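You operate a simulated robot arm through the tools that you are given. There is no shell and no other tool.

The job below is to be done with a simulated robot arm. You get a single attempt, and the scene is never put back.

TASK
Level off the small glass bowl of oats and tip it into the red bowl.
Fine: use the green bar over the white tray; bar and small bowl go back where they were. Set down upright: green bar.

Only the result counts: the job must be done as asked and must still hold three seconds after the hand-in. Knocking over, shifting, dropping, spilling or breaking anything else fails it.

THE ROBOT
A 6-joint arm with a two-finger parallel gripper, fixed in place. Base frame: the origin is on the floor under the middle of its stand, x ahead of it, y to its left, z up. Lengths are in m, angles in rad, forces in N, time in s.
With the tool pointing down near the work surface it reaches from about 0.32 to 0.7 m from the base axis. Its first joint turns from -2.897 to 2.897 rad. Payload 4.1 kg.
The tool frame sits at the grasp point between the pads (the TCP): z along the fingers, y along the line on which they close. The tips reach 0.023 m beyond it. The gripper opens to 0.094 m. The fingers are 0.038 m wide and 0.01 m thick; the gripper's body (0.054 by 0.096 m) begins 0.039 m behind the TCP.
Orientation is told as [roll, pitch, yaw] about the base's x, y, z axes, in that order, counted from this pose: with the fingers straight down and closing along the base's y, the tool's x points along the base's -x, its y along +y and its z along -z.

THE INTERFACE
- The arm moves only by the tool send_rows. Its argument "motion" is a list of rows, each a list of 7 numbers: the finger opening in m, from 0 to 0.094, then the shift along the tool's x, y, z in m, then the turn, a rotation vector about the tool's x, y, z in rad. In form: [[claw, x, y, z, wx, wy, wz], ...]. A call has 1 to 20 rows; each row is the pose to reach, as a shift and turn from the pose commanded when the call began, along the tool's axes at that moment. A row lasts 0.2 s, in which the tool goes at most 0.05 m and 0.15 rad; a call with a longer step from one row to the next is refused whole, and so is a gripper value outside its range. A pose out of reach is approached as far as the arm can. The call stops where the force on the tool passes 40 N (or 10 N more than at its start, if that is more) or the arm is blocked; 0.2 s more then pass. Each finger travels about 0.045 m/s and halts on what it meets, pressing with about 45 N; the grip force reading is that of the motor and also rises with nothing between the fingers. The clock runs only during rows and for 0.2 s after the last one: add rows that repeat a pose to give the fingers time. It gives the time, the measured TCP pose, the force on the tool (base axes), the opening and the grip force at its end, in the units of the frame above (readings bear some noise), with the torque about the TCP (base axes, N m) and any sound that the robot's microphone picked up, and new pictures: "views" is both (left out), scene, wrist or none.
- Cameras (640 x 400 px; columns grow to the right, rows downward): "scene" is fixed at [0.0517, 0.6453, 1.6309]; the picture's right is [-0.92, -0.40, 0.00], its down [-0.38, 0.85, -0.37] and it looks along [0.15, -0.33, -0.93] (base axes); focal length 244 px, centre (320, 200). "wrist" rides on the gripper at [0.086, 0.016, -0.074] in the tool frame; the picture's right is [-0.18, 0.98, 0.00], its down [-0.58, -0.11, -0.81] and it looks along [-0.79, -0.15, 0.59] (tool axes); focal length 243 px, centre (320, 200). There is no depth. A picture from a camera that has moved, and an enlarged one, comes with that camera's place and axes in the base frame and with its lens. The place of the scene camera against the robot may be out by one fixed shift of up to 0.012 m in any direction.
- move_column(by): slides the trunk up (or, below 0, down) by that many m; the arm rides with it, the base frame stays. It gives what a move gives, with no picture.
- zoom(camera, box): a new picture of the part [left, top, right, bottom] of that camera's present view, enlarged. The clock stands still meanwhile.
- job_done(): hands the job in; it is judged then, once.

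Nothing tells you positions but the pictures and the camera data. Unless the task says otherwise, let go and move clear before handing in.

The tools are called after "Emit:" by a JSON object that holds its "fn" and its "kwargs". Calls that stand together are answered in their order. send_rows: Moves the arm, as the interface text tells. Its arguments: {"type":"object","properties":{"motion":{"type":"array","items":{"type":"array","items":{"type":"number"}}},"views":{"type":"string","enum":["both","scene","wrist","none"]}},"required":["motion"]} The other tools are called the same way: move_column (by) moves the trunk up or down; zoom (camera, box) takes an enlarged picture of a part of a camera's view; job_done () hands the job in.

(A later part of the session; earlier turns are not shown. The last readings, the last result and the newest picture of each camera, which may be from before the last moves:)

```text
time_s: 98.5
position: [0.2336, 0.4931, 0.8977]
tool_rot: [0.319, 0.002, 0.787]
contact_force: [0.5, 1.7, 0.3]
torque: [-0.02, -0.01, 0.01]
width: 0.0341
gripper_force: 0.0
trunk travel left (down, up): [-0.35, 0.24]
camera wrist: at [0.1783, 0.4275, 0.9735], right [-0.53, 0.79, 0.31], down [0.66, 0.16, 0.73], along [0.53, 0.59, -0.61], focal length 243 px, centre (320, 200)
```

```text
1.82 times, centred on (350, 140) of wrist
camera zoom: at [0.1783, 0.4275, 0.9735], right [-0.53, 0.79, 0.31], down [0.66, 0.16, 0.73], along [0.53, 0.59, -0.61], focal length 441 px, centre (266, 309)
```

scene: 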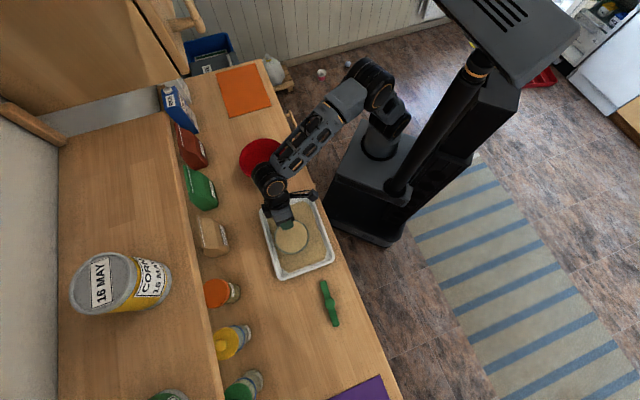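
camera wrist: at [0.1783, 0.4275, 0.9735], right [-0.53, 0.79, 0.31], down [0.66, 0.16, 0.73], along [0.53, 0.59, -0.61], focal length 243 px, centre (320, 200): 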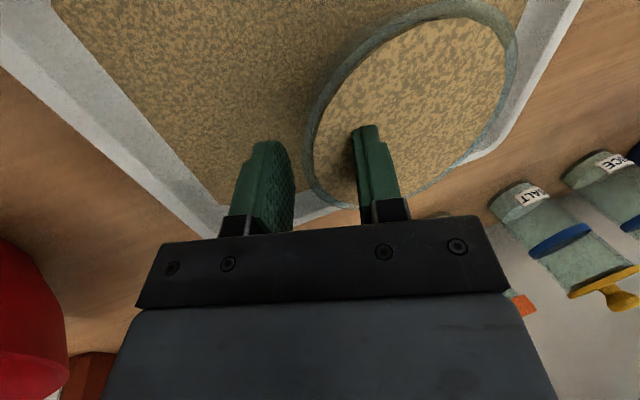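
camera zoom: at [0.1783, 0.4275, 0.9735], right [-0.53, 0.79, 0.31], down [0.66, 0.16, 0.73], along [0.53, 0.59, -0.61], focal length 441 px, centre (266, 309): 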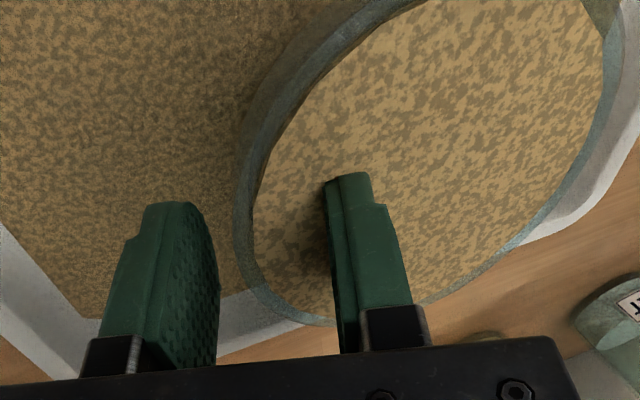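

Emit:
{"fn": "send_rows", "kwargs": {"motion": [[0.028, 0, 0, 0, 0, 0, 0], [0.024, 0, 0, 0, 0, 0, 0], [0.02, 0, 0, 0, 0, 0, 0], [0.016, 0, 0, 0, 0, 0, 0], [0.013, 0, 0, 0, 0, 0, 0], [0.01, 0, 0, 0, 0, 0, 0], [0.007, 0, 0, 0, 0, 0, 0], [0.004, 0, 0, 0, 0, 0, 0], [0.0, 0, 0, 0, 0, 0, 0], [0.0, 0, 0, 0, 0, 0, 0]], "views": "wrist"}}

Emit:
{"fn": "zoom", "kwargs": {"camera": "wrist", "box": [200, 30, 500, 250]}}

Emit:
{"fn": "zoom", "kwargs": {"camera": "scene", "box": [255, 185, 335, 255]}}

```text
time_s: 100.7
position: [0.2337, 0.4926, 0.8989]
tool_rot: [0.321, -0.001, 0.785]
contact_force: [-1.3, 3.7, 11.9]
torque: [0.78, 0.8, -0.13]
width: 0.0121
gripper_force: 45.0
trunk travel left (down, up): [-0.35, 0.24]
camera wrist: at [0.178, 0.4273, 0.9746], right [-0.53, 0.79, 0.31], down [0.66, 0.16, 0.73], along [0.53, 0.59, -0.61], focal length 243 px, centre (320, 200)
```

wrist: 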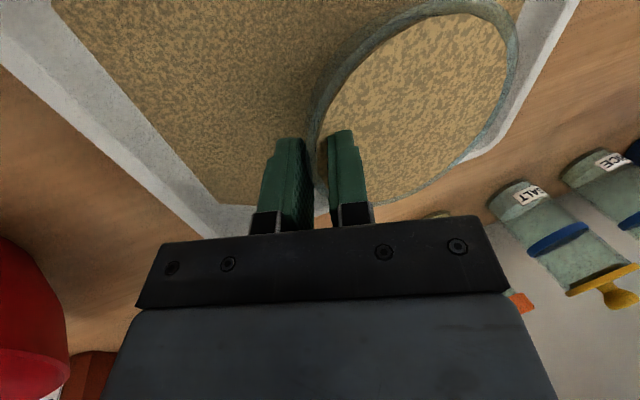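

```text
1.82 times, centred on (350, 140) of wrist
camera zoom: at [0.178, 0.4273, 0.9746], right [-0.53, 0.79, 0.31], down [0.66, 0.16, 0.73], along [0.53, 0.59, -0.61], focal length 441 px, centre (266, 309)
```

zoom: 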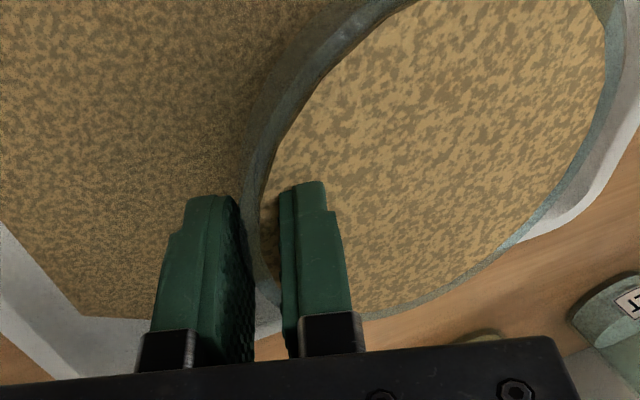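

```text
5.71 times, centred on (295, 220) of scene
camera zoom: at [0.0517, 0.6453, 1.6309], right [-0.92, -0.4, 0.0], down [-0.38, 0.85, -0.37], along [0.15, -0.33, -0.93], focal length 1394 px, centre (463, 86)
```

zoom: 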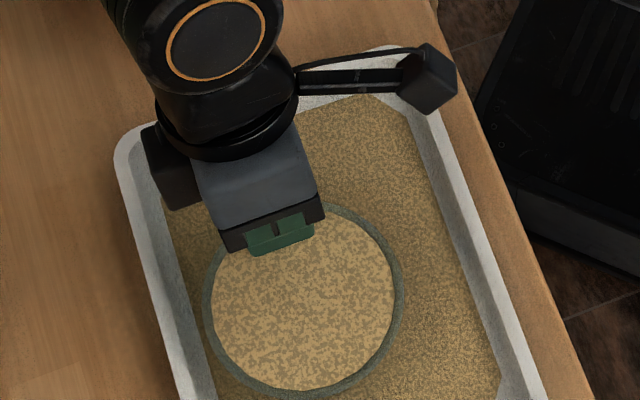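

The torque is lower but still pressing the far side of the bowl down. I'll ease the tool's tilt in small steps while gripping until the torque dies away, so the bowl stays flat when it lifts.

Emit:
{"fn": "send_rows", "kwargs": {"motion": [[0.0, 0, 0, 0, -0.015, 0, 0], [0.0, 0, 0, 0, -0.03, 0, 0], [0.0, 0, 0, 0, -0.03, 0, 0]], "views": "none"}}

Emit:
{"fn": "send_rows", "kwargs": {"motion": [[0.0, 0, 0, 0, -0.015, 0, 0], [0.0, 0, 0, 0, -0.03, 0, 0], [0.0, 0, 0, 0, -0.03, 0, 0]], "views": "none"}}

```text
time_s: 101.5
position: [0.2349, 0.4922, 0.8979]
tool_rot: [0.352, 0.0, 0.786]
contact_force: [1.4, 0.4, 10.9]
torque: [0.37, 0.58, -0.09]
width: 0.0117
gripper_force: 45.1
trunk travel left (down, up): [-0.35, 0.24]
```

```text
time_s: 102.3
position: [0.235, 0.492, 0.8959]
tool_rot: [0.382, -0.001, 0.787]
contact_force: [3.9, -2.5, 12.8]
torque: [0.3, 0.58, 0.03]
width: 0.0112
gripper_force: 44.9
trunk travel left (down, up): [-0.35, 0.24]
```

Emit:
{"fn": "send_rows", "kwargs": {"motion": [[0.0, 0, 0.0004, -0.0009, 0, 0, 0], [0.0, 0, 0.0004, -0.0009, 0, 0, 0]], "views": "none"}}

Emit:
{"fn": "send_rows", "kwargs": {"motion": [[0.0, 0, 0, 0, -0.03, 0, 0], [0.0, 0, 0, 0, -0.03, 0, 0]], "views": "wrist"}}

```text
time_s: 102.9
position: [0.2353, 0.4922, 0.8981]
tool_rot: [0.38, 0.001, 0.787]
contact_force: [1.4, -2.2, 9.3]
torque: [0.35, 0.46, 0.13]
width: 0.0111
gripper_force: 45.0
trunk travel left (down, up): [-0.35, 0.24]
```

```text
time_s: 103.5
position: [0.2363, 0.4931, 0.8983]
tool_rot: [0.41, -0.001, 0.79]
contact_force: [-0.1, -0.9, 6.0]
torque: [0.33, 0.42, 0.03]
width: 0.0103
gripper_force: 45.3
trunk travel left (down, up): [-0.35, 0.24]
camera wrist: at [0.1835, 0.4225, 0.9733], right [-0.51, 0.77, 0.39], down [0.71, 0.11, 0.7], along [0.49, 0.63, -0.6], focal length 243 px, centre (320, 200)
```

wrist: 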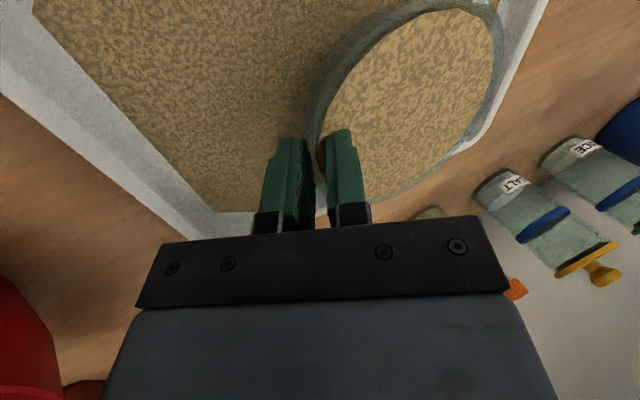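

Emit:
{"fn": "send_rows", "kwargs": {"motion": [[0.0, 0, 0, 0, -0.03, 0, 0], [0.0, 0, 0, 0, -0.03, 0, 0]], "views": "none"}}

Emit:
{"fn": "send_rows", "kwargs": {"motion": [[0.0, 0, 0, 0, -0.03, 0, 0], [0.0, 0, 0, 0, -0.03, 0, 0]], "views": "both"}}

Emit:
{"fn": "zoom", "kwargs": {"camera": "scene", "box": [255, 185, 335, 255]}}

```text
time_s: 104.1
position: [0.2351, 0.4924, 0.8984]
tool_rot: [0.438, 0.001, 0.788]
contact_force: [-1.3, -1.9, 2.4]
torque: [0.12, 0.21, 0.1]
width: 0.0101
gripper_force: 44.4
trunk travel left (down, up): [-0.35, 0.24]
```

```text
time_s: 104.7
position: [0.2361, 0.4936, 0.8985]
tool_rot: [0.469, 0.0, 0.789]
contact_force: [-0.4, -0.3, -0.1]
torque: [0.01, 0.01, 0.01]
width: 0.0099
gripper_force: 45.3
trunk travel left (down, up): [-0.35, 0.24]
camera wrist: at [0.1867, 0.4197, 0.972], right [-0.49, 0.75, 0.44], down [0.74, 0.09, 0.67], along [0.46, 0.66, -0.59], focal length 243 px, centre (320, 200)
```

scene: 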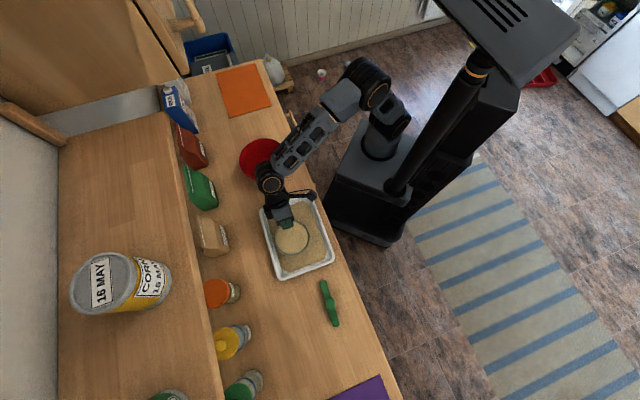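
wrist: 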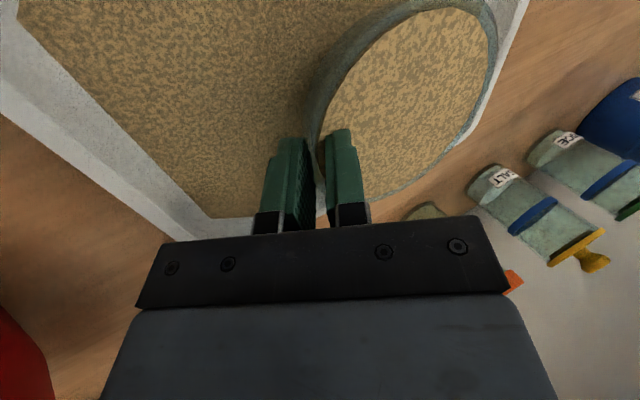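

```text
5.71 times, centred on (295, 220) of scene
camera zoom: at [0.0517, 0.6453, 1.6309], right [-0.92, -0.4, 0.0], down [-0.38, 0.85, -0.37], along [0.15, -0.33, -0.93], focal length 1394 px, centre (463, 86)
```

zoom: 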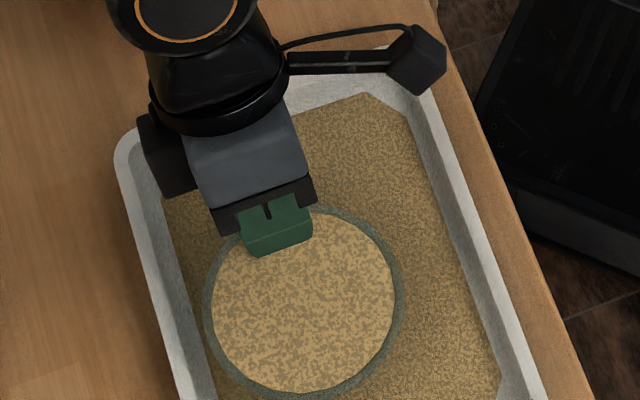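

Force and torque are now zero with the pads lying along the wall (0.0099 m, 45 N). I'll lift 6 mm and check that the bowl stays level.

Emit:
{"fn": "send_rows", "kwargs": {"motion": [[0.0, 0, 0.0005, -0.0009, 0, 0, 0], [0.0, 0, 0.0009, -0.0018, 0, 0, 0], [0.0, 0, 0.0018, -0.0036, 0, 0, 0], [0.0, 0, 0.0027, -0.0053, 0, 0, 0], [0.0, 0, 0.0027, -0.0053, 0, 0, 0]], "views": "both"}}

Emit:
{"fn": "zoom", "kwargs": {"camera": "scene", "box": [255, 185, 335, 255]}}

Emit:
{"fn": "zoom", "kwargs": {"camera": "wrist", "box": [200, 0, 530, 240]}}

```text
time_s: 105.9
position: [0.2352, 0.4926, 0.9046]
tool_rot: [0.47, 0.0, 0.784]
contact_force: [0.2, 0.0, -1.2]
torque: [0.02, 0.01, -0.01]
width: 0.0099
gripper_force: 45.1
trunk travel left (down, up): [-0.35, 0.24]
camera wrist: at [0.1866, 0.4195, 0.9781], right [-0.49, 0.75, 0.45], down [0.74, 0.08, 0.67], along [0.46, 0.66, -0.59], focal length 243 px, centre (320, 200)
```

scene: 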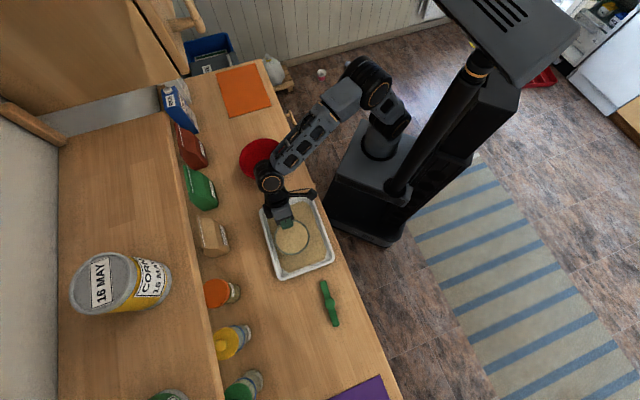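
wrist: 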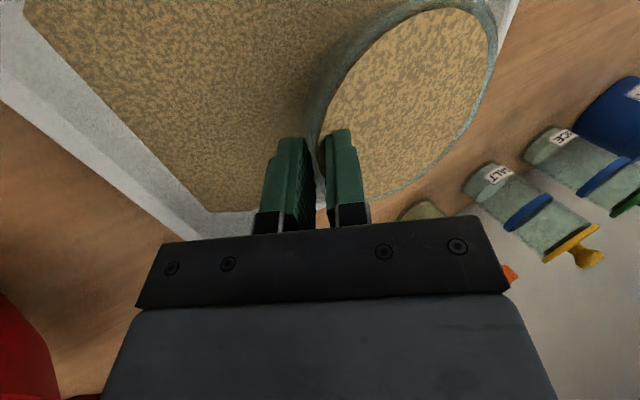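

```text
5.71 times, centred on (295, 220) of scene
camera zoom: at [0.0517, 0.6453, 1.6309], right [-0.92, -0.4, 0.0], down [-0.38, 0.85, -0.37], along [0.15, -0.33, -0.93], focal length 1394 px, centre (463, 86)
```

zoom: 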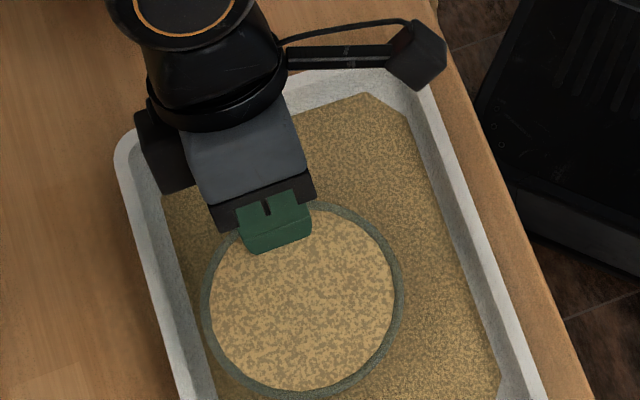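

```text
1.67 times, centred on (365, 120) of wrist
camera zoom: at [0.1866, 0.4195, 0.9781], right [-0.49, 0.75, 0.45], down [0.74, 0.08, 0.67], along [0.46, 0.66, -0.59], focal length 404 px, centre (245, 333)
```

zoom: 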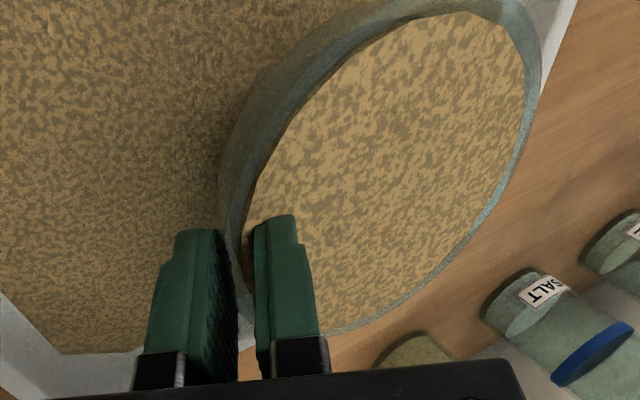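

The bowl came up with the hand and stayed level. I'll raise it well clear, slowly.

Emit:
{"fn": "send_rows", "kwargs": {"motion": [[0.0, 0, 0.0045, -0.0089, 0, 0, 0], [0.0, 0, 0.0113, -0.0223, 0, 0, 0], [0.0, 0, 0.0204, -0.0401, 0, 0, 0], [0.0, 0, 0.0294, -0.058, 0, 0, 0], [0.0, 0, 0.0385, -0.0758, 0, 0, 0], [0.0, 0, 0.0476, -0.0936, 0, 0, 0], [0.0, 0, 0.0566, -0.1115, 0, 0, 0], [0.0, 0, 0.0657, -0.1293, 0, 0, 0], [0.0, 0, 0.0747, -0.1471, 0, 0, 0], [0.0, 0, 0.0793, -0.156, 0, 0, 0], [0.0, 0, 0.0793, -0.156, 0, 0, 0]], "views": "both"}}

Emit:
{"fn": "zoom", "kwargs": {"camera": "scene", "box": [240, 170, 360, 290]}}

Emit:
{"fn": "zoom", "kwargs": {"camera": "wrist", "box": [200, 0, 530, 240]}}

```text
time_s: 108.3
position: [0.2355, 0.4947, 1.0797]
tool_rot: [0.47, 0.0, 0.784]
contact_force: [0.0, 0.0, -1.8]
torque: [-0.05, -0.06, -0.02]
width: 0.0101
gripper_force: 45.1
trunk travel left (down, up): [-0.35, 0.24]
camera wrist: at [0.1874, 0.4204, 1.1536], right [-0.49, 0.75, 0.45], down [0.74, 0.09, 0.67], along [0.46, 0.66, -0.59], focal length 243 px, centre (320, 200)
```

scene: 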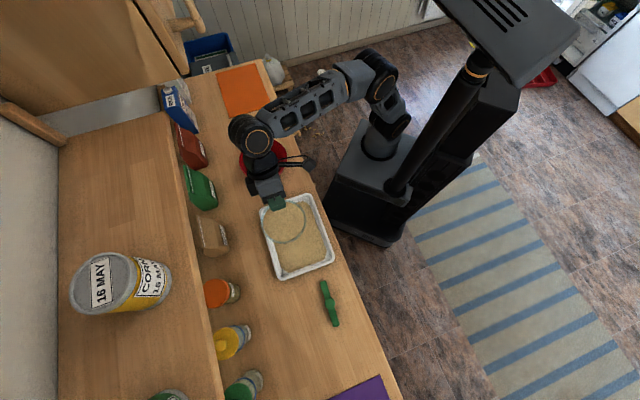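
wrist: 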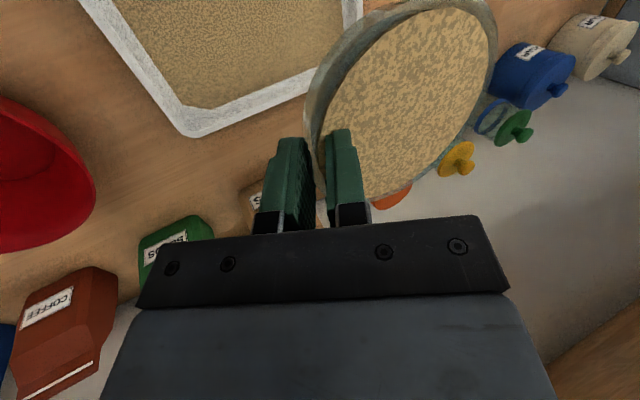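

```text
3.33 times, centred on (300, 230) of scene
camera zoom: at [0.0517, 0.6453, 1.6309], right [-0.92, -0.4, 0.0], down [-0.38, 0.85, -0.37], along [0.15, -0.33, -0.93], focal length 813 px, centre (387, 100)
```

zoom: 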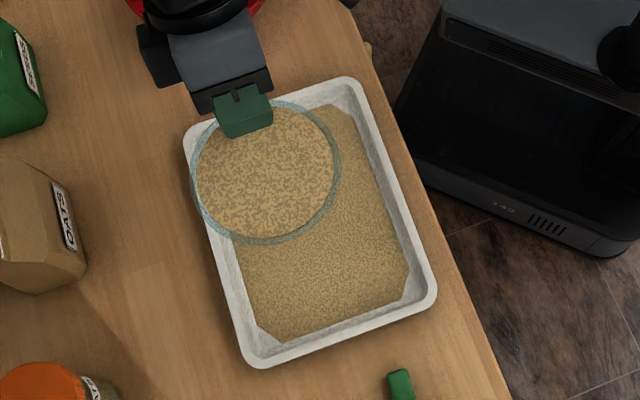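

```text
1.67 times, centred on (365, 120) of wrist
camera zoom: at [0.1874, 0.4204, 1.1536], right [-0.49, 0.75, 0.45], down [0.74, 0.09, 0.67], along [0.46, 0.66, -0.59], focal length 404 px, centre (245, 333)
```

zoom: 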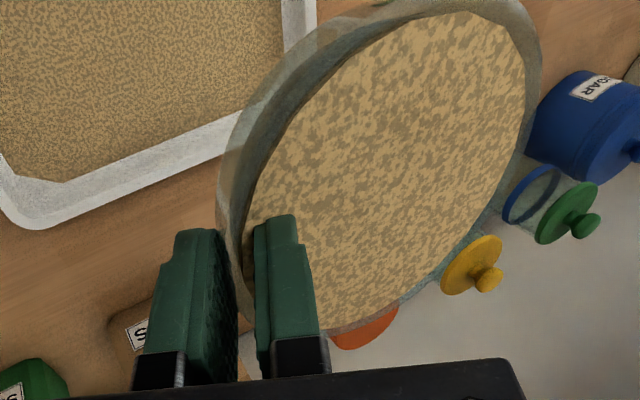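

The bowl is held firmly and level with its oats intact. I'll carry it across until it is above the red bowl.

Emit:
{"fn": "send_rows", "kwargs": {"motion": [[0.0, -0.0003, -0.0101, -0.0051, 0, 0, 0], [0.0, -0.0007, -0.0302, -0.0153, 0, 0, 0], [0.0, -0.0012, -0.0528, -0.0268, 0, 0, 0], [0.0, -0.0017, -0.0754, -0.0383, 0, 0, 0], [0.0, -0.0022, -0.0981, -0.0498, 0, 0, 0], [0.0, -0.0027, -0.1207, -0.0613, 0, 0, 0], [0.0, -0.0033, -0.1433, -0.0728, 0, 0, 0], [0.0, -0.0038, -0.1659, -0.0843, 0, 0, 0], [0.0, -0.0043, -0.1886, -0.0958, 0, 0, 0], [0.0, -0.0048, -0.2112, -0.1073, 0, 0, 0], [0.0, -0.0053, -0.2313, -0.1175, 0, 0, 0], [0.0, -0.0056, -0.2464, -0.1252, 0, 0, 0], [0.0, -0.0057, -0.2514, -0.1277, 0, 0, 0], [0.0, -0.0057, -0.2514, -0.1277, 0, 0, 0]], "views": "both"}}

Emit:
{"fn": "zoom", "kwargs": {"camera": "scene", "box": [210, 110, 330, 210]}}

Emit:
{"fn": "zoom", "kwargs": {"camera": "wrist", "box": [200, 0, 530, 240]}}

```text
time_s: 111.3
position: [0.4409, 0.2992, 1.0793]
tool_rot: [0.47, 0.0, 0.789]
contact_force: [-0.1, -0.5, -1.0]
torque: [-0.04, -0.06, 0.04]
width: 0.01
gripper_force: 45.0
trunk travel left (down, up): [-0.35, 0.24]
camera wrist: at [0.3921, 0.2244, 1.1527], right [-0.49, 0.75, 0.45], down [0.74, 0.08, 0.67], along [0.46, 0.66, -0.59], focal length 243 px, centre (320, 200)
```

scene: 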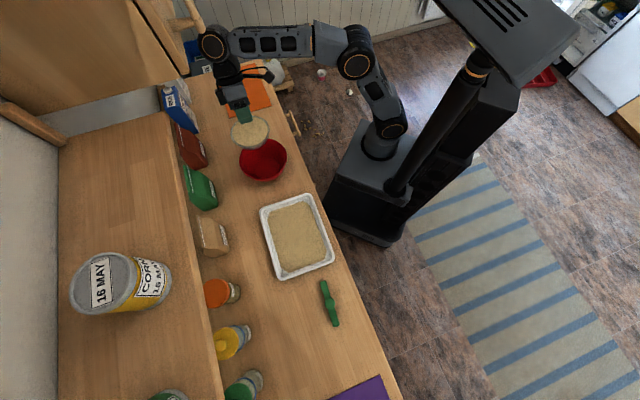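
wrist: 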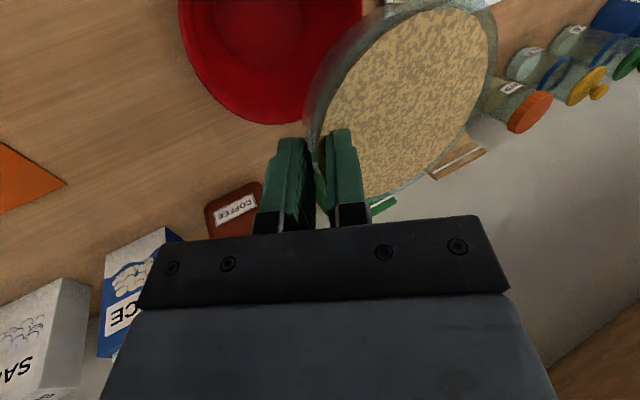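

```text
4.00 times, centred on (270, 160) of scene
camera zoom: at [0.0517, 0.6453, 1.6309], right [-0.92, -0.4, 0.0], down [-0.38, 0.85, -0.37], along [0.15, -0.33, -0.93], focal length 976 px, centre (520, 360)
```

zoom: 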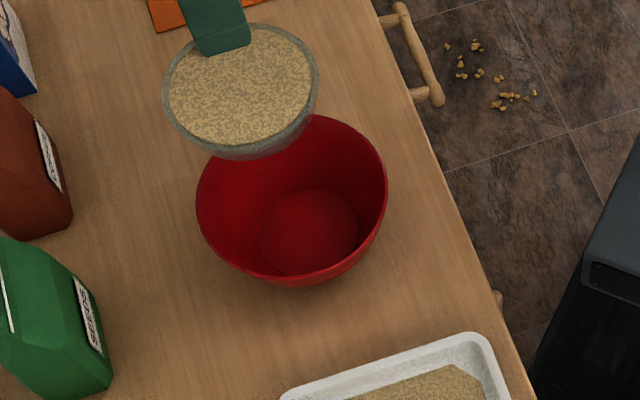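

```text
1.67 times, centred on (365, 120) of wrist
camera zoom: at [0.3921, 0.2244, 1.1527], right [-0.49, 0.75, 0.45], down [0.74, 0.08, 0.67], along [0.46, 0.66, -0.59], focal length 404 px, centre (245, 333)
```

zoom: 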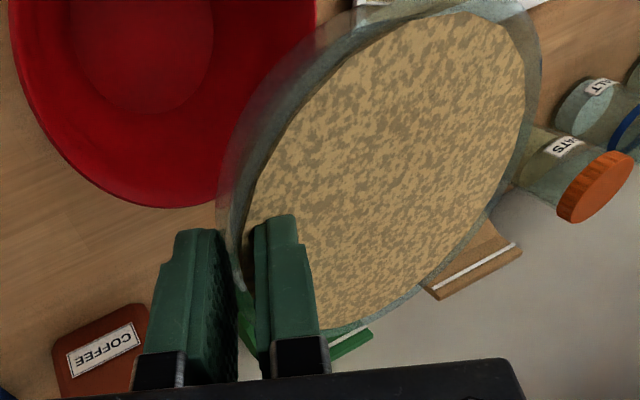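

The small bowl is centred over the red bowl to within about 3 mm. I'll start tipping it in stages.

Emit:
{"fn": "send_rows", "kwargs": {"motion": [[0.0, 0, 0, 0, 0, -0.0892, -0.0453], [0.0, 0, 0, 0, 0, -0.1962, -0.0996], [0.0, 0, 0, 0, 0, -0.3032, -0.154], [0.0, 0, 0, 0, 0, -0.4101, -0.2083], [0.0, 0, 0, 0, 0, -0.5171, -0.2627], [0.0, 0, 0, 0, 0, -0.6241, -0.317], [0.0, 0, 0, 0, 0, -0.7311, -0.3714], [0.0, 0, 0, 0, 0, -0.8381, -0.4257]], "views": "scene"}}

Emit:
{"fn": "zoom", "kwargs": {"camera": "scene", "box": [210, 110, 330, 210]}}

```text
time_s: 113.1
position: [0.4398, 0.299, 1.0801]
tool_rot: [0.468, -0.942, 0.788]
contact_force: [-0.2, -0.1, -1.4]
torque: [-0.08, 0.01, -0.02]
width: 0.0104
gripper_force: 45.4
trunk travel left (down, up): [-0.35, 0.24]
```

scene: 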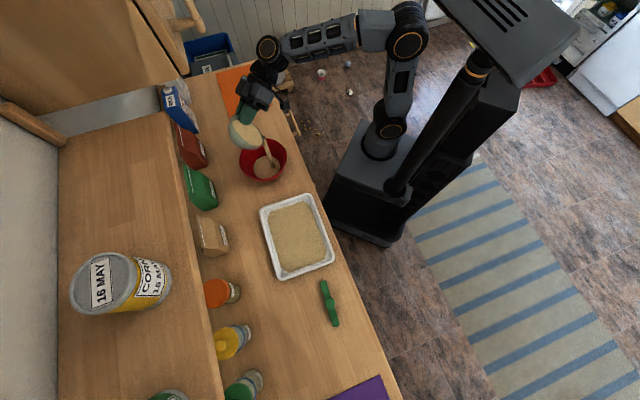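

```text
4.00 times, centred on (270, 160) of scene
camera zoom: at [0.0517, 0.6453, 1.6309], right [-0.92, -0.4, 0.0], down [-0.38, 0.85, -0.37], along [0.15, -0.33, -0.93], focal length 976 px, centre (520, 360)
```

zoom: 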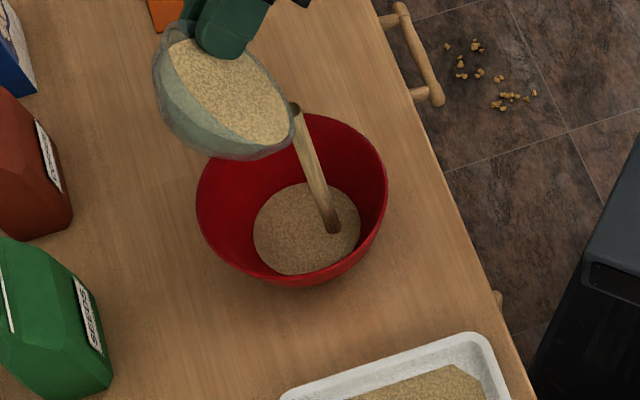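

The oats are streaming into the red bowl. I'll keep tipping until the small bowl is well past horizontal, then hold.

Emit:
{"fn": "send_rows", "kwargs": {"motion": [[0.0, 0, 0, 0, 0, -0.107, -0.0543], [0.0, 0, 0, 0, 0, -0.214, -0.1087], [0.0, 0, 0, 0, 0, -0.321, -0.163], [0.0, 0, 0, 0, 0, -0.428, -0.2174], [0.0, 0, 0, 0, 0, -0.535, -0.2717], [0.0, 0, 0, 0, 0, -0.642, -0.3261], [0.0, 0, 0, 0, 0, -0.749, -0.3804], [0.0, 0, 0, 0, 0, -0.749, -0.3804], [0.0, 0, 0, 0, 0, -0.749, -0.3804]], "views": "both"}}

Emit:
{"fn": "zoom", "kwargs": {"camera": "scene", "box": [210, 110, 330, 210]}}

```text
time_s: 115.1
position: [0.4399, 0.2982, 1.0793]
tool_rot: [-2.672, -1.361, -2.356]
contact_force: [0.1, -0.3, -1.3]
torque: [-0.08, 0.01, -0.01]
width: 0.01
gripper_force: 44.9
trunk travel left (down, up): [-0.35, 0.24]
camera wrist: at [0.4134, 0.2474, 0.9793], right [-0.95, 0.28, 0.09], down [-0.22, -0.88, 0.43], along [0.2, 0.39, 0.9], focal length 243 px, centre (320, 200)
```

scene: 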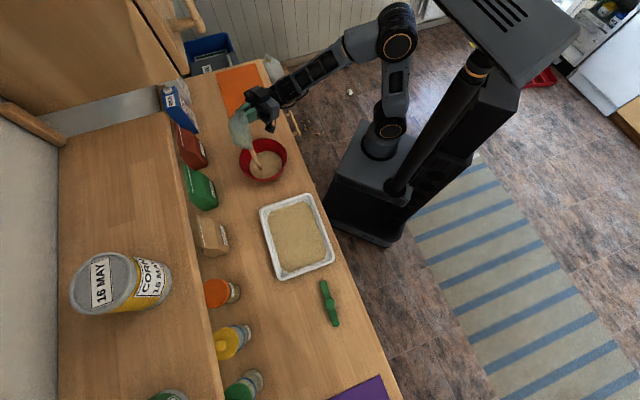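
wrist: 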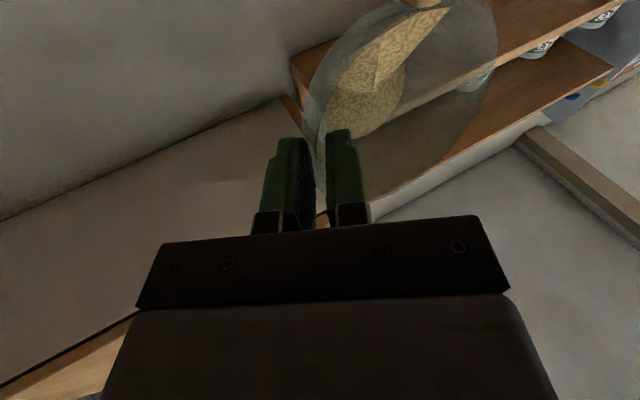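

```text
4.00 times, centred on (270, 160) of scene
camera zoom: at [0.0517, 0.6453, 1.6309], right [-0.92, -0.4, 0.0], down [-0.38, 0.85, -0.37], along [0.15, -0.33, -0.93], focal length 976 px, centre (520, 360)
```

zoom: 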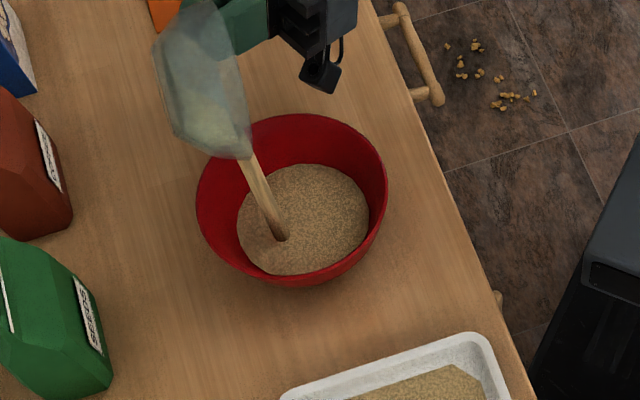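

Emit:
{"fn": "send_rows", "kwargs": {"motion": [[0.0, 0, 0, 0, 0, -0.107, -0.0543], [0.0, 0, 0, 0, 0, -0.214, -0.1087], [0.0, 0, 0, 0, 0, -0.321, -0.163], [0.0, 0, 0, 0, 0, -0.428, -0.2174], [0.0, 0, 0, 0, 0, -0.428, -0.2174], [0.0, 0, 0, 0, 0, -0.428, -0.2174], [0.0, 0, 0, 0, 0, -0.428, -0.2174], [0.0, 0, 0, 0, 0, -0.428, -0.2174], [0.0, 0, 0, 0, 0, -0.428, -0.2174], [0.0, 0, 0, 0, 0, -0.428, -0.2174]], "views": "both"}}

Emit:
{"fn": "zoom", "kwargs": {"camera": "scene", "box": [210, 110, 330, 210]}}

Emit:
{"fn": "zoom", "kwargs": {"camera": "wrist", "box": [240, 0, 540, 230]}}

```text
time_s: 117.3
position: [0.4387, 0.2971, 1.079]
tool_rot: [-2.674, -0.881, -2.356]
contact_force: [0.3, 0.6, -0.7]
torque: [-0.05, -0.01, 0.02]
width: 0.0102
gripper_force: 44.9
trunk travel left (down, up): [-0.35, 0.24]
camera wrist: at [0.4505, 0.2836, 0.9661], right [-0.95, 0.29, -0.14], down [-0.3, -0.95, 0.02], along [-0.13, 0.06, 0.99], focal length 243 px, centre (320, 200)
```

scene: 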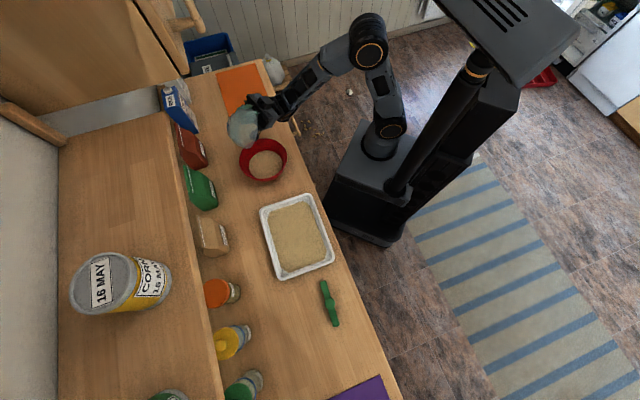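
wrist: 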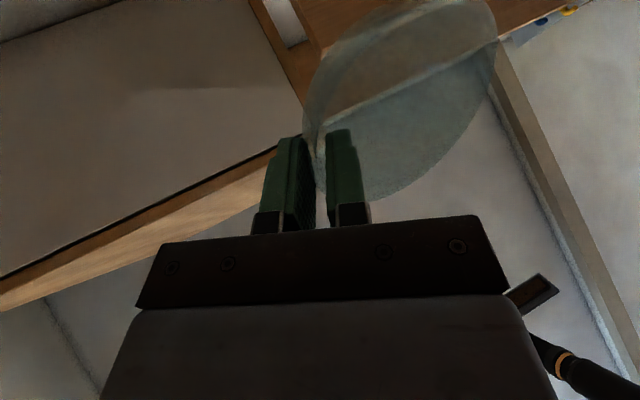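

```text
4.00 times, centred on (270, 160) of scene
camera zoom: at [0.0517, 0.6453, 1.6309], right [-0.92, -0.4, 0.0], down [-0.38, 0.85, -0.37], along [0.15, -0.33, -0.93], focal length 976 px, centre (520, 360)
```

zoom: 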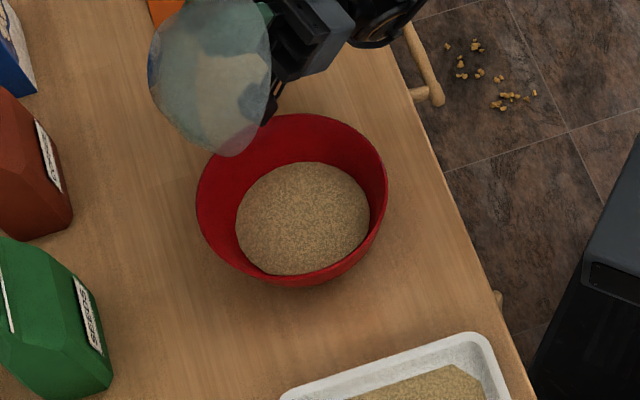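

```text
1.74 times, centred on (390, 115) of wrist
camera zoom: at [0.4505, 0.2836, 0.9661], right [-0.95, 0.29, -0.14], down [-0.3, -0.95, 0.02], along [-0.13, 0.06, 0.99], focal length 422 px, centre (198, 348)
```

zoom: 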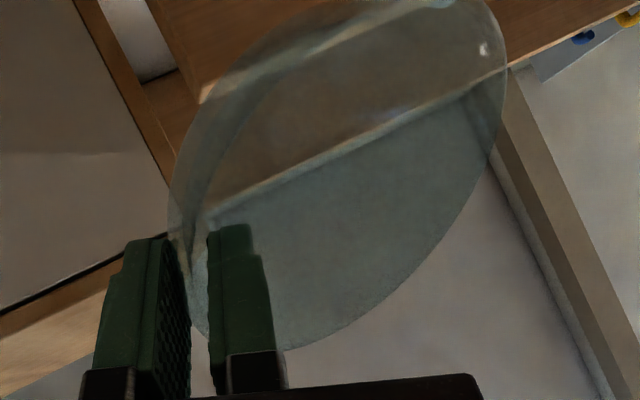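

The small bowl is empty and all the oats are in the red bowl, with none spilled that I can see. I'll turn the bowl upright again.

Emit:
{"fn": "send_rows", "kwargs": {"motion": [[0.0, 0, 0, 0, 0, 0.1119, 0.0569], [0.0, 0, 0, 0, 0, 0.2239, 0.1137], [0.0, 0, 0, 0, 0, 0.3358, 0.1706], [0.0, 0, 0, 0, 0, 0.4478, 0.2275], [0.0, 0, 0, 0, 0, 0.5597, 0.2843], [0.0, 0, 0, 0, 0, 0.6717, 0.3412], [0.0, 0, 0, 0, 0, 0.7836, 0.3981], [0.0, 0, 0, 0, 0, 0.8956, 0.4549], [0.0, 0, 0, 0, 0, 1.0075, 0.5118], [0.0, 0, 0, 0, 0, 1.1194, 0.5687], [0.0, 0, 0, 0, 0, 1.2314, 0.6255], [0.0, 0, 0, 0, 0, 1.3433, 0.6824], [0.0, 0, 0, 0, 0, 1.4553, 0.7393], [0.0, 0, 0, 0, 0, 1.5672, 0.7961], [0.0, 0, 0, 0, 0, 1.6792, 0.853], [0.0, 0, 0, 0, 0, 1.7911, 0.9099], [0.0, 0, 0, 0, 0, 1.9031, 0.9667], [0.0, 0, 0, 0, 0, 2.015, 1.0236], [0.0, 0, 0, 0, 0, 2.015, 1.0236]], "views": "both"}}

Emit:
{"fn": "zoom", "kwargs": {"camera": "scene", "box": [210, 110, 330, 210]}}

Emit:
{"fn": "zoom", "kwargs": {"camera": "wrist", "box": [200, 0, 530, 240]}}

```text
time_s: 121.3
position: [0.4391, 0.2977, 1.0799]
tool_rot: [0.471, 0.002, 0.786]
contact_force: [0.4, -0.2, -2.2]
torque: [-0.07, -0.04, 0.03]
width: 0.0101
gripper_force: 45.1
trunk travel left (down, up): [-0.35, 0.24]
camera wrist: at [0.3905, 0.2243, 1.1532], right [-0.49, 0.75, 0.44], down [0.74, 0.09, 0.67], along [0.46, 0.66, -0.6], focal length 243 px, centre (320, 200)
```

scene: 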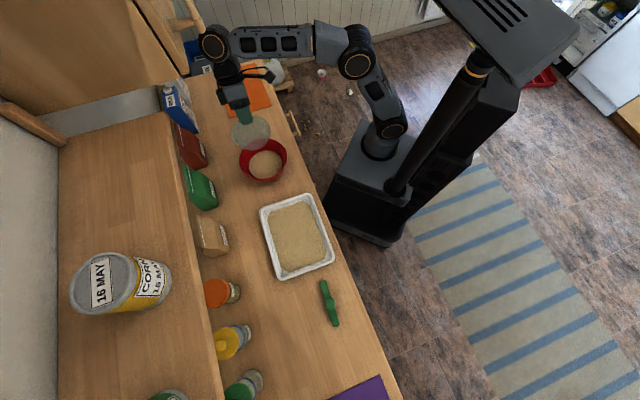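
wrist: 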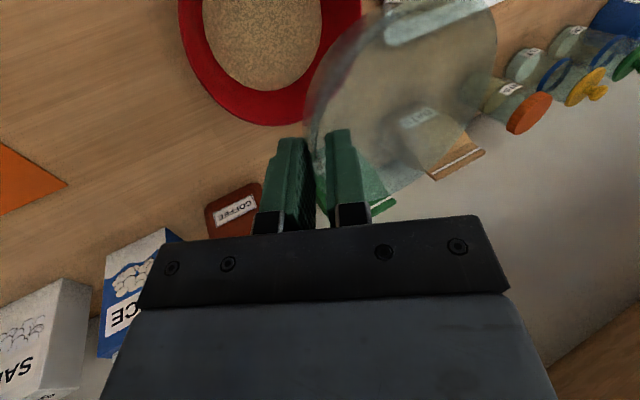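

```text
4.00 times, centred on (270, 160) of scene
camera zoom: at [0.0517, 0.6453, 1.6309], right [-0.92, -0.4, 0.0], down [-0.38, 0.85, -0.37], along [0.15, -0.33, -0.93], focal length 976 px, centre (520, 360)
```

zoom: 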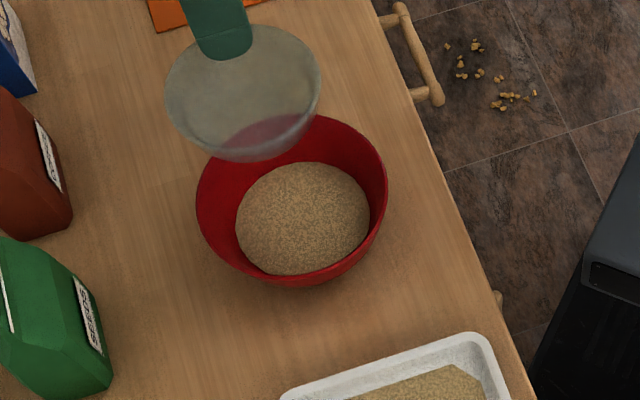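

```text
1.67 times, centred on (365, 120) of wrist
camera zoom: at [0.3905, 0.2243, 1.1532], right [-0.49, 0.75, 0.44], down [0.74, 0.09, 0.67], along [0.46, 0.66, -0.6], focal length 404 px, centre (245, 333)
```

zoom: 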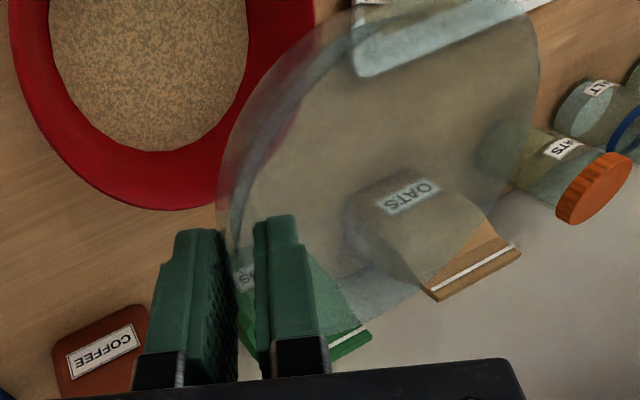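

The bowl is upright, clean and still gripped the same way. I'll carry it back over the tray, correcting the roughly 4 mm it shifted while I was gripping it.

Emit:
{"fn": "send_rows", "kwargs": {"motion": [[0.0, 0.0001, 0.01, 0.0051, 0, 0, 0], [0.0, 0.0002, 0.03, 0.0152, 0, 0, 0], [0.0, 0.0004, 0.0525, 0.0267, 0, 0, 0], [0.0, 0.0006, 0.075, 0.0381, 0, 0, 0], [0.0, 0.0007, 0.0975, 0.0495, 0, 0, 0], [0.0, 0.0009, 0.12, 0.061, 0, 0, 0], [0.0, 0.0011, 0.1425, 0.0724, 0, 0, 0], [0.0, 0.0013, 0.165, 0.0838, 0, 0, 0], [0.0, 0.0014, 0.1876, 0.0952, 0, 0, 0], [0.0, 0.0016, 0.2101, 0.1067, 0, 0, 0], [0.0, 0.0017, 0.2301, 0.1168, 0, 0, 0], [0.0, 0.0019, 0.2451, 0.1245, 0, 0, 0], [0.0, 0.0019, 0.2501, 0.127, 0, 0, 0], [0.0, 0.0019, 0.2501, 0.127, 0, 0, 0]], "views": "none"}}

Emit:
{"fn": "send_rows", "kwargs": {"motion": [[0.0, 0, -0.0091, 0.0178, 0, 0, 0], [0.0, 0, -0.0181, 0.0357, 0, 0, 0], [0.0, 0, -0.0272, 0.0535, 0, 0, 0], [0.0, 0, -0.0362, 0.0713, 0, 0, 0], [0.0, 0, -0.0453, 0.0892, 0, 0, 0], [0.0, 0, -0.0544, 0.107, 0, 0, 0], [0.0, 0, -0.0634, 0.1248, 0, 0, 0], [0.0, 0, -0.0702, 0.1382, 0, 0, 0], [0.0, 0, -0.0748, 0.1471, 0, 0, 0], [0.0, 0, -0.0748, 0.1471, 0, 0, 0]], "views": "both"}}

Emit:
{"fn": "zoom", "kwargs": {"camera": "scene", "box": [255, 185, 335, 255]}}

```text
time_s: 124.3
position: [0.2381, 0.4945, 1.0768]
tool_rot: [0.472, 0.0, 0.788]
contact_force: [-0.4, -0.2, -1.9]
torque: [-0.04, -0.07, 0.03]
width: 0.0098
gripper_force: 45.4
trunk travel left (down, up): [-0.35, 0.24]
```

```text
time_s: 126.5
position: [0.2393, 0.4948, 0.9123]
tool_rot: [0.47, 0.0, 0.785]
contact_force: [0.0, -0.5, -0.1]
torque: [-0.06, -0.05, 0.01]
width: 0.0103
gripper_force: 45.0
trunk travel left (down, up): [-0.35, 0.24]
camera wrist: at [0.1904, 0.4214, 0.9876], right [-0.49, 0.75, 0.45], down [0.74, 0.08, 0.67], along [0.46, 0.66, -0.59], focal length 243 px, centre (320, 200)
```

scene: 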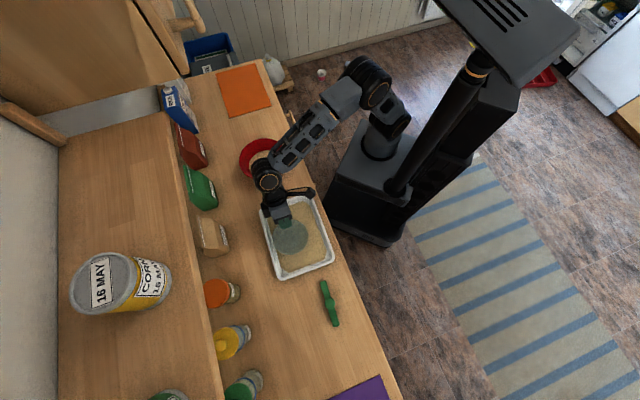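
wrist: 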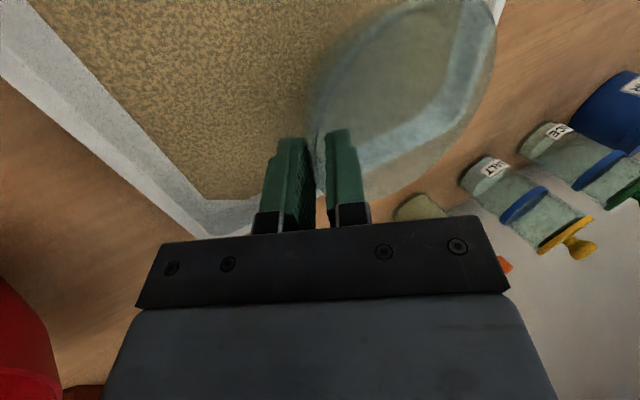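

```text
5.71 times, centred on (295, 220) of scene
camera zoom: at [0.0517, 0.6453, 1.6309], right [-0.92, -0.4, 0.0], down [-0.38, 0.85, -0.37], along [0.15, -0.33, -0.93], focal length 1394 px, centre (463, 86)
```

zoom: 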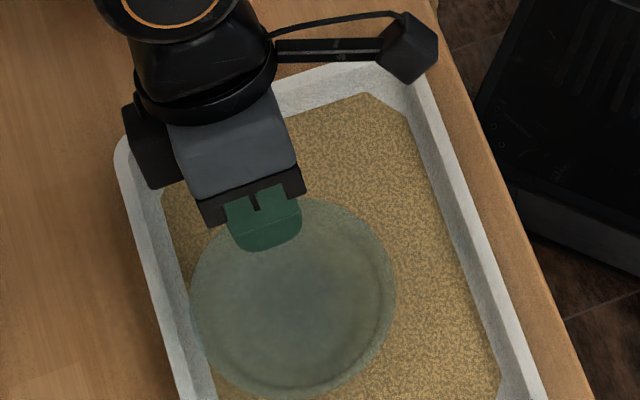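

Emit:
{"fn": "send_rows", "kwargs": {"motion": [[0.0, 0, -0.0018, 0.0036, 0, 0, 0], [0.0, 0, -0.0036, 0.0071, 0, 0, 0], [0.0, 0, -0.0054, 0.0107, 0, 0, 0], [0.0, 0, -0.0054, 0.0107, 0, 0, 0]], "views": "none"}}

Emit:
{"fn": "send_rows", "kwargs": {"motion": [[0.0, 0, -0.0005, 0.0009, 0, 0, 0], [0.0, 0, -0.0009, 0.0018, 0, 0, 0], [0.0, 0, -0.0009, 0.0018, 0, 0, 0]], "views": "none"}}

Emit:
{"fn": "send_rows", "kwargs": {"motion": [[0.0, 0, -0.0004, 0.0008, 0, 0, 0], [0.0, 0, -0.0004, 0.0008, 0, 0, 0]], "views": "none"}}

```text
time_s: 127.5
position: [0.2381, 0.4945, 0.9017]
tool_rot: [0.468, -0.001, 0.786]
contact_force: [-0.7, 0.5, -0.7]
torque: [-0.07, -0.05, 0.04]
width: 0.0101
gripper_force: 45.6
trunk travel left (down, up): [-0.35, 0.24]
```

```text
time_s: 128.3
position: [0.239, 0.4944, 0.9003]
tool_rot: [0.468, 0.001, 0.785]
contact_force: [-0.2, -0.9, -0.2]
torque: [-0.07, -0.03, 0.03]
width: 0.0098
gripper_force: 44.8
trunk travel left (down, up): [-0.35, 0.24]
```

```text
time_s: 128.9
position: [0.2399, 0.4937, 0.8987]
tool_rot: [0.469, -0.001, 0.787]
contact_force: [-1.0, 0.0, -1.2]
torque: [-0.06, -0.03, -0.04]
width: 0.01
gripper_force: 45.3
trunk travel left (down, up): [-0.35, 0.24]
```

Emit:
{"fn": "send_rows", "kwargs": {"motion": [[0.0, 0, -0.0004, 0.0008, 0, 0, 0], [0.0, 0, -0.0004, 0.0008, 0, 0, 0]], "views": "none"}}

Emit:
{"fn": "send_rows", "kwargs": {"motion": [[0.0, 0, -0.0003, 0.0006, 0, 0, 0], [0.0, 0, -0.0003, 0.0006, 0, 0, 0]], "views": "scene"}}

Emit:
{"fn": "zoom", "kwargs": {"camera": "scene", "box": [255, 185, 335, 255]}}

```text
time_s: 129.5
position: [0.2398, 0.4948, 0.8981]
tool_rot: [0.469, 0.0, 0.787]
contact_force: [-0.9, -1.2, 0.0]
torque: [-0.03, 0.01, 0.0]
width: 0.0103
gripper_force: 44.9
trunk travel left (down, up): [-0.35, 0.24]
```

```text
time_s: 130.1
position: [0.2393, 0.4943, 0.8977]
tool_rot: [0.471, 0.0, 0.787]
contact_force: [-0.3, -2.5, 4.9]
torque: [-0.13, 0.06, 0.04]
width: 0.0103
gripper_force: 44.4
trunk travel left (down, up): [-0.35, 0.24]
```

scene: 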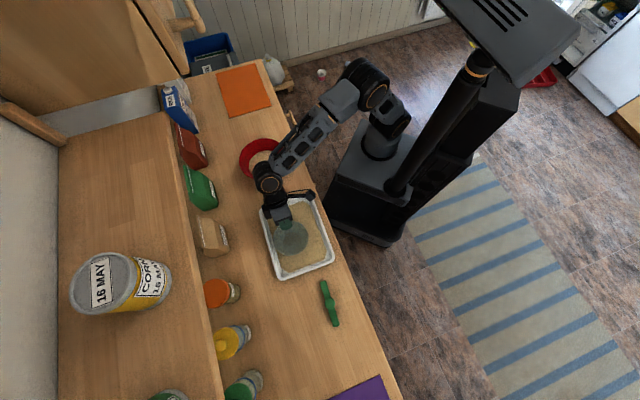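

```text
5.71 times, centred on (295, 220) of scene
camera zoom: at [0.0517, 0.6453, 1.6309], right [-0.92, -0.4, 0.0], down [-0.38, 0.85, -0.37], along [0.15, -0.33, -0.93], focal length 1394 px, centre (463, 86)
```

zoom: 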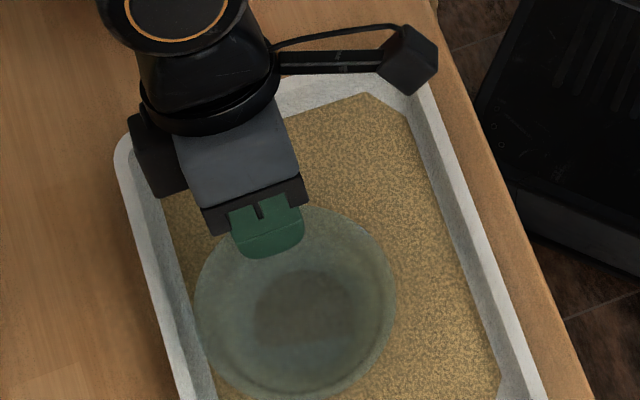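

The bowl has touched down on the tray and lines up with its original outline in the picture. I'll release it and back the fingers straight out.

Emit:
{"fn": "send_rows", "kwargs": {"motion": [[0.0, 0, 0.0002, -0.0004, 0, 0, 0], [0.008, 0, 0.0002, -0.0004, 0, 0, 0], [0.014, 0, 0.0002, -0.0004, 0, 0, 0], [0.02, 0, 0.0002, -0.0004, 0, 0, 0], [0.026, 0, 0.0002, -0.0004, 0, 0, 0], [0.032, 0, 0.0002, -0.0004, 0, 0, 0], [0.032, 0, 0.0002, -0.0004, 0, 0, 0]], "views": "wrist"}}

Emit:
{"fn": "zoom", "kwargs": {"camera": "wrist", "box": [200, 0, 530, 240]}}

Emit:
{"fn": "zoom", "kwargs": {"camera": "scene", "box": [255, 185, 335, 255]}}

```text
time_s: 131.7
position: [0.2395, 0.4964, 0.8982]
tool_rot: [0.469, -0.001, 0.784]
contact_force: [-0.9, -0.3, 0.1]
torque: [0.0, -0.01, 0.05]
width: 0.032
gripper_force: 0.0
trunk travel left (down, up): [-0.35, 0.24]
camera wrist: at [0.1906, 0.4219, 0.9722], right [-0.49, 0.75, 0.45], down [0.74, 0.08, 0.67], along [0.46, 0.66, -0.59], focal length 243 px, centre (320, 200)
```

wrist: 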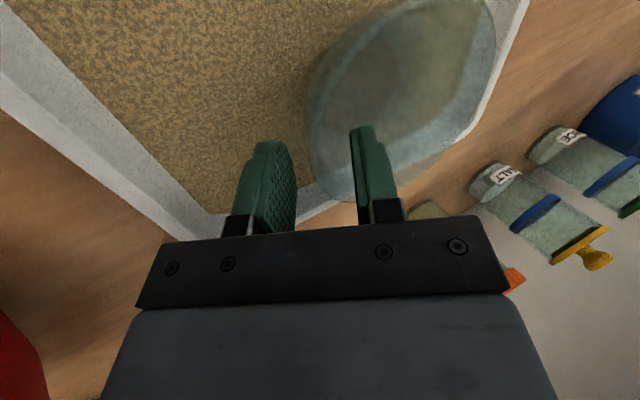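

```text
1.67 times, centred on (365, 120) of wrist
camera zoom: at [0.1906, 0.4219, 0.9722], right [-0.49, 0.75, 0.45], down [0.74, 0.08, 0.67], along [0.46, 0.66, -0.59], focal length 404 px, centre (245, 333)
```

zoom: 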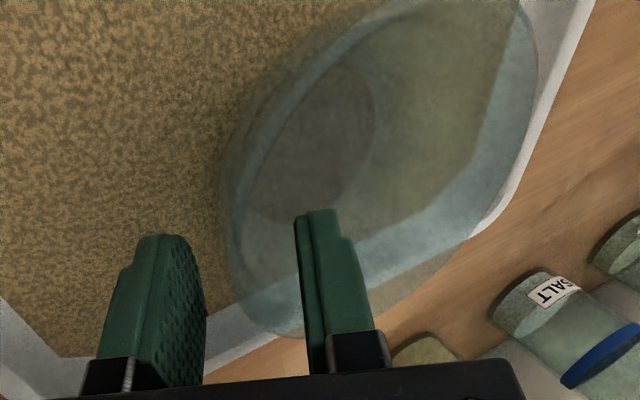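

```text
5.71 times, centred on (295, 220) of scene
camera zoom: at [0.0517, 0.6453, 1.6309], right [-0.92, -0.4, 0.0], down [-0.38, 0.85, -0.37], along [0.15, -0.33, -0.93], focal length 1394 px, centre (463, 86)
```

zoom: 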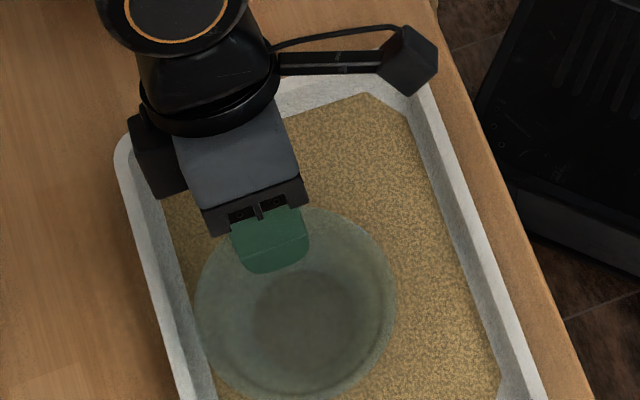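

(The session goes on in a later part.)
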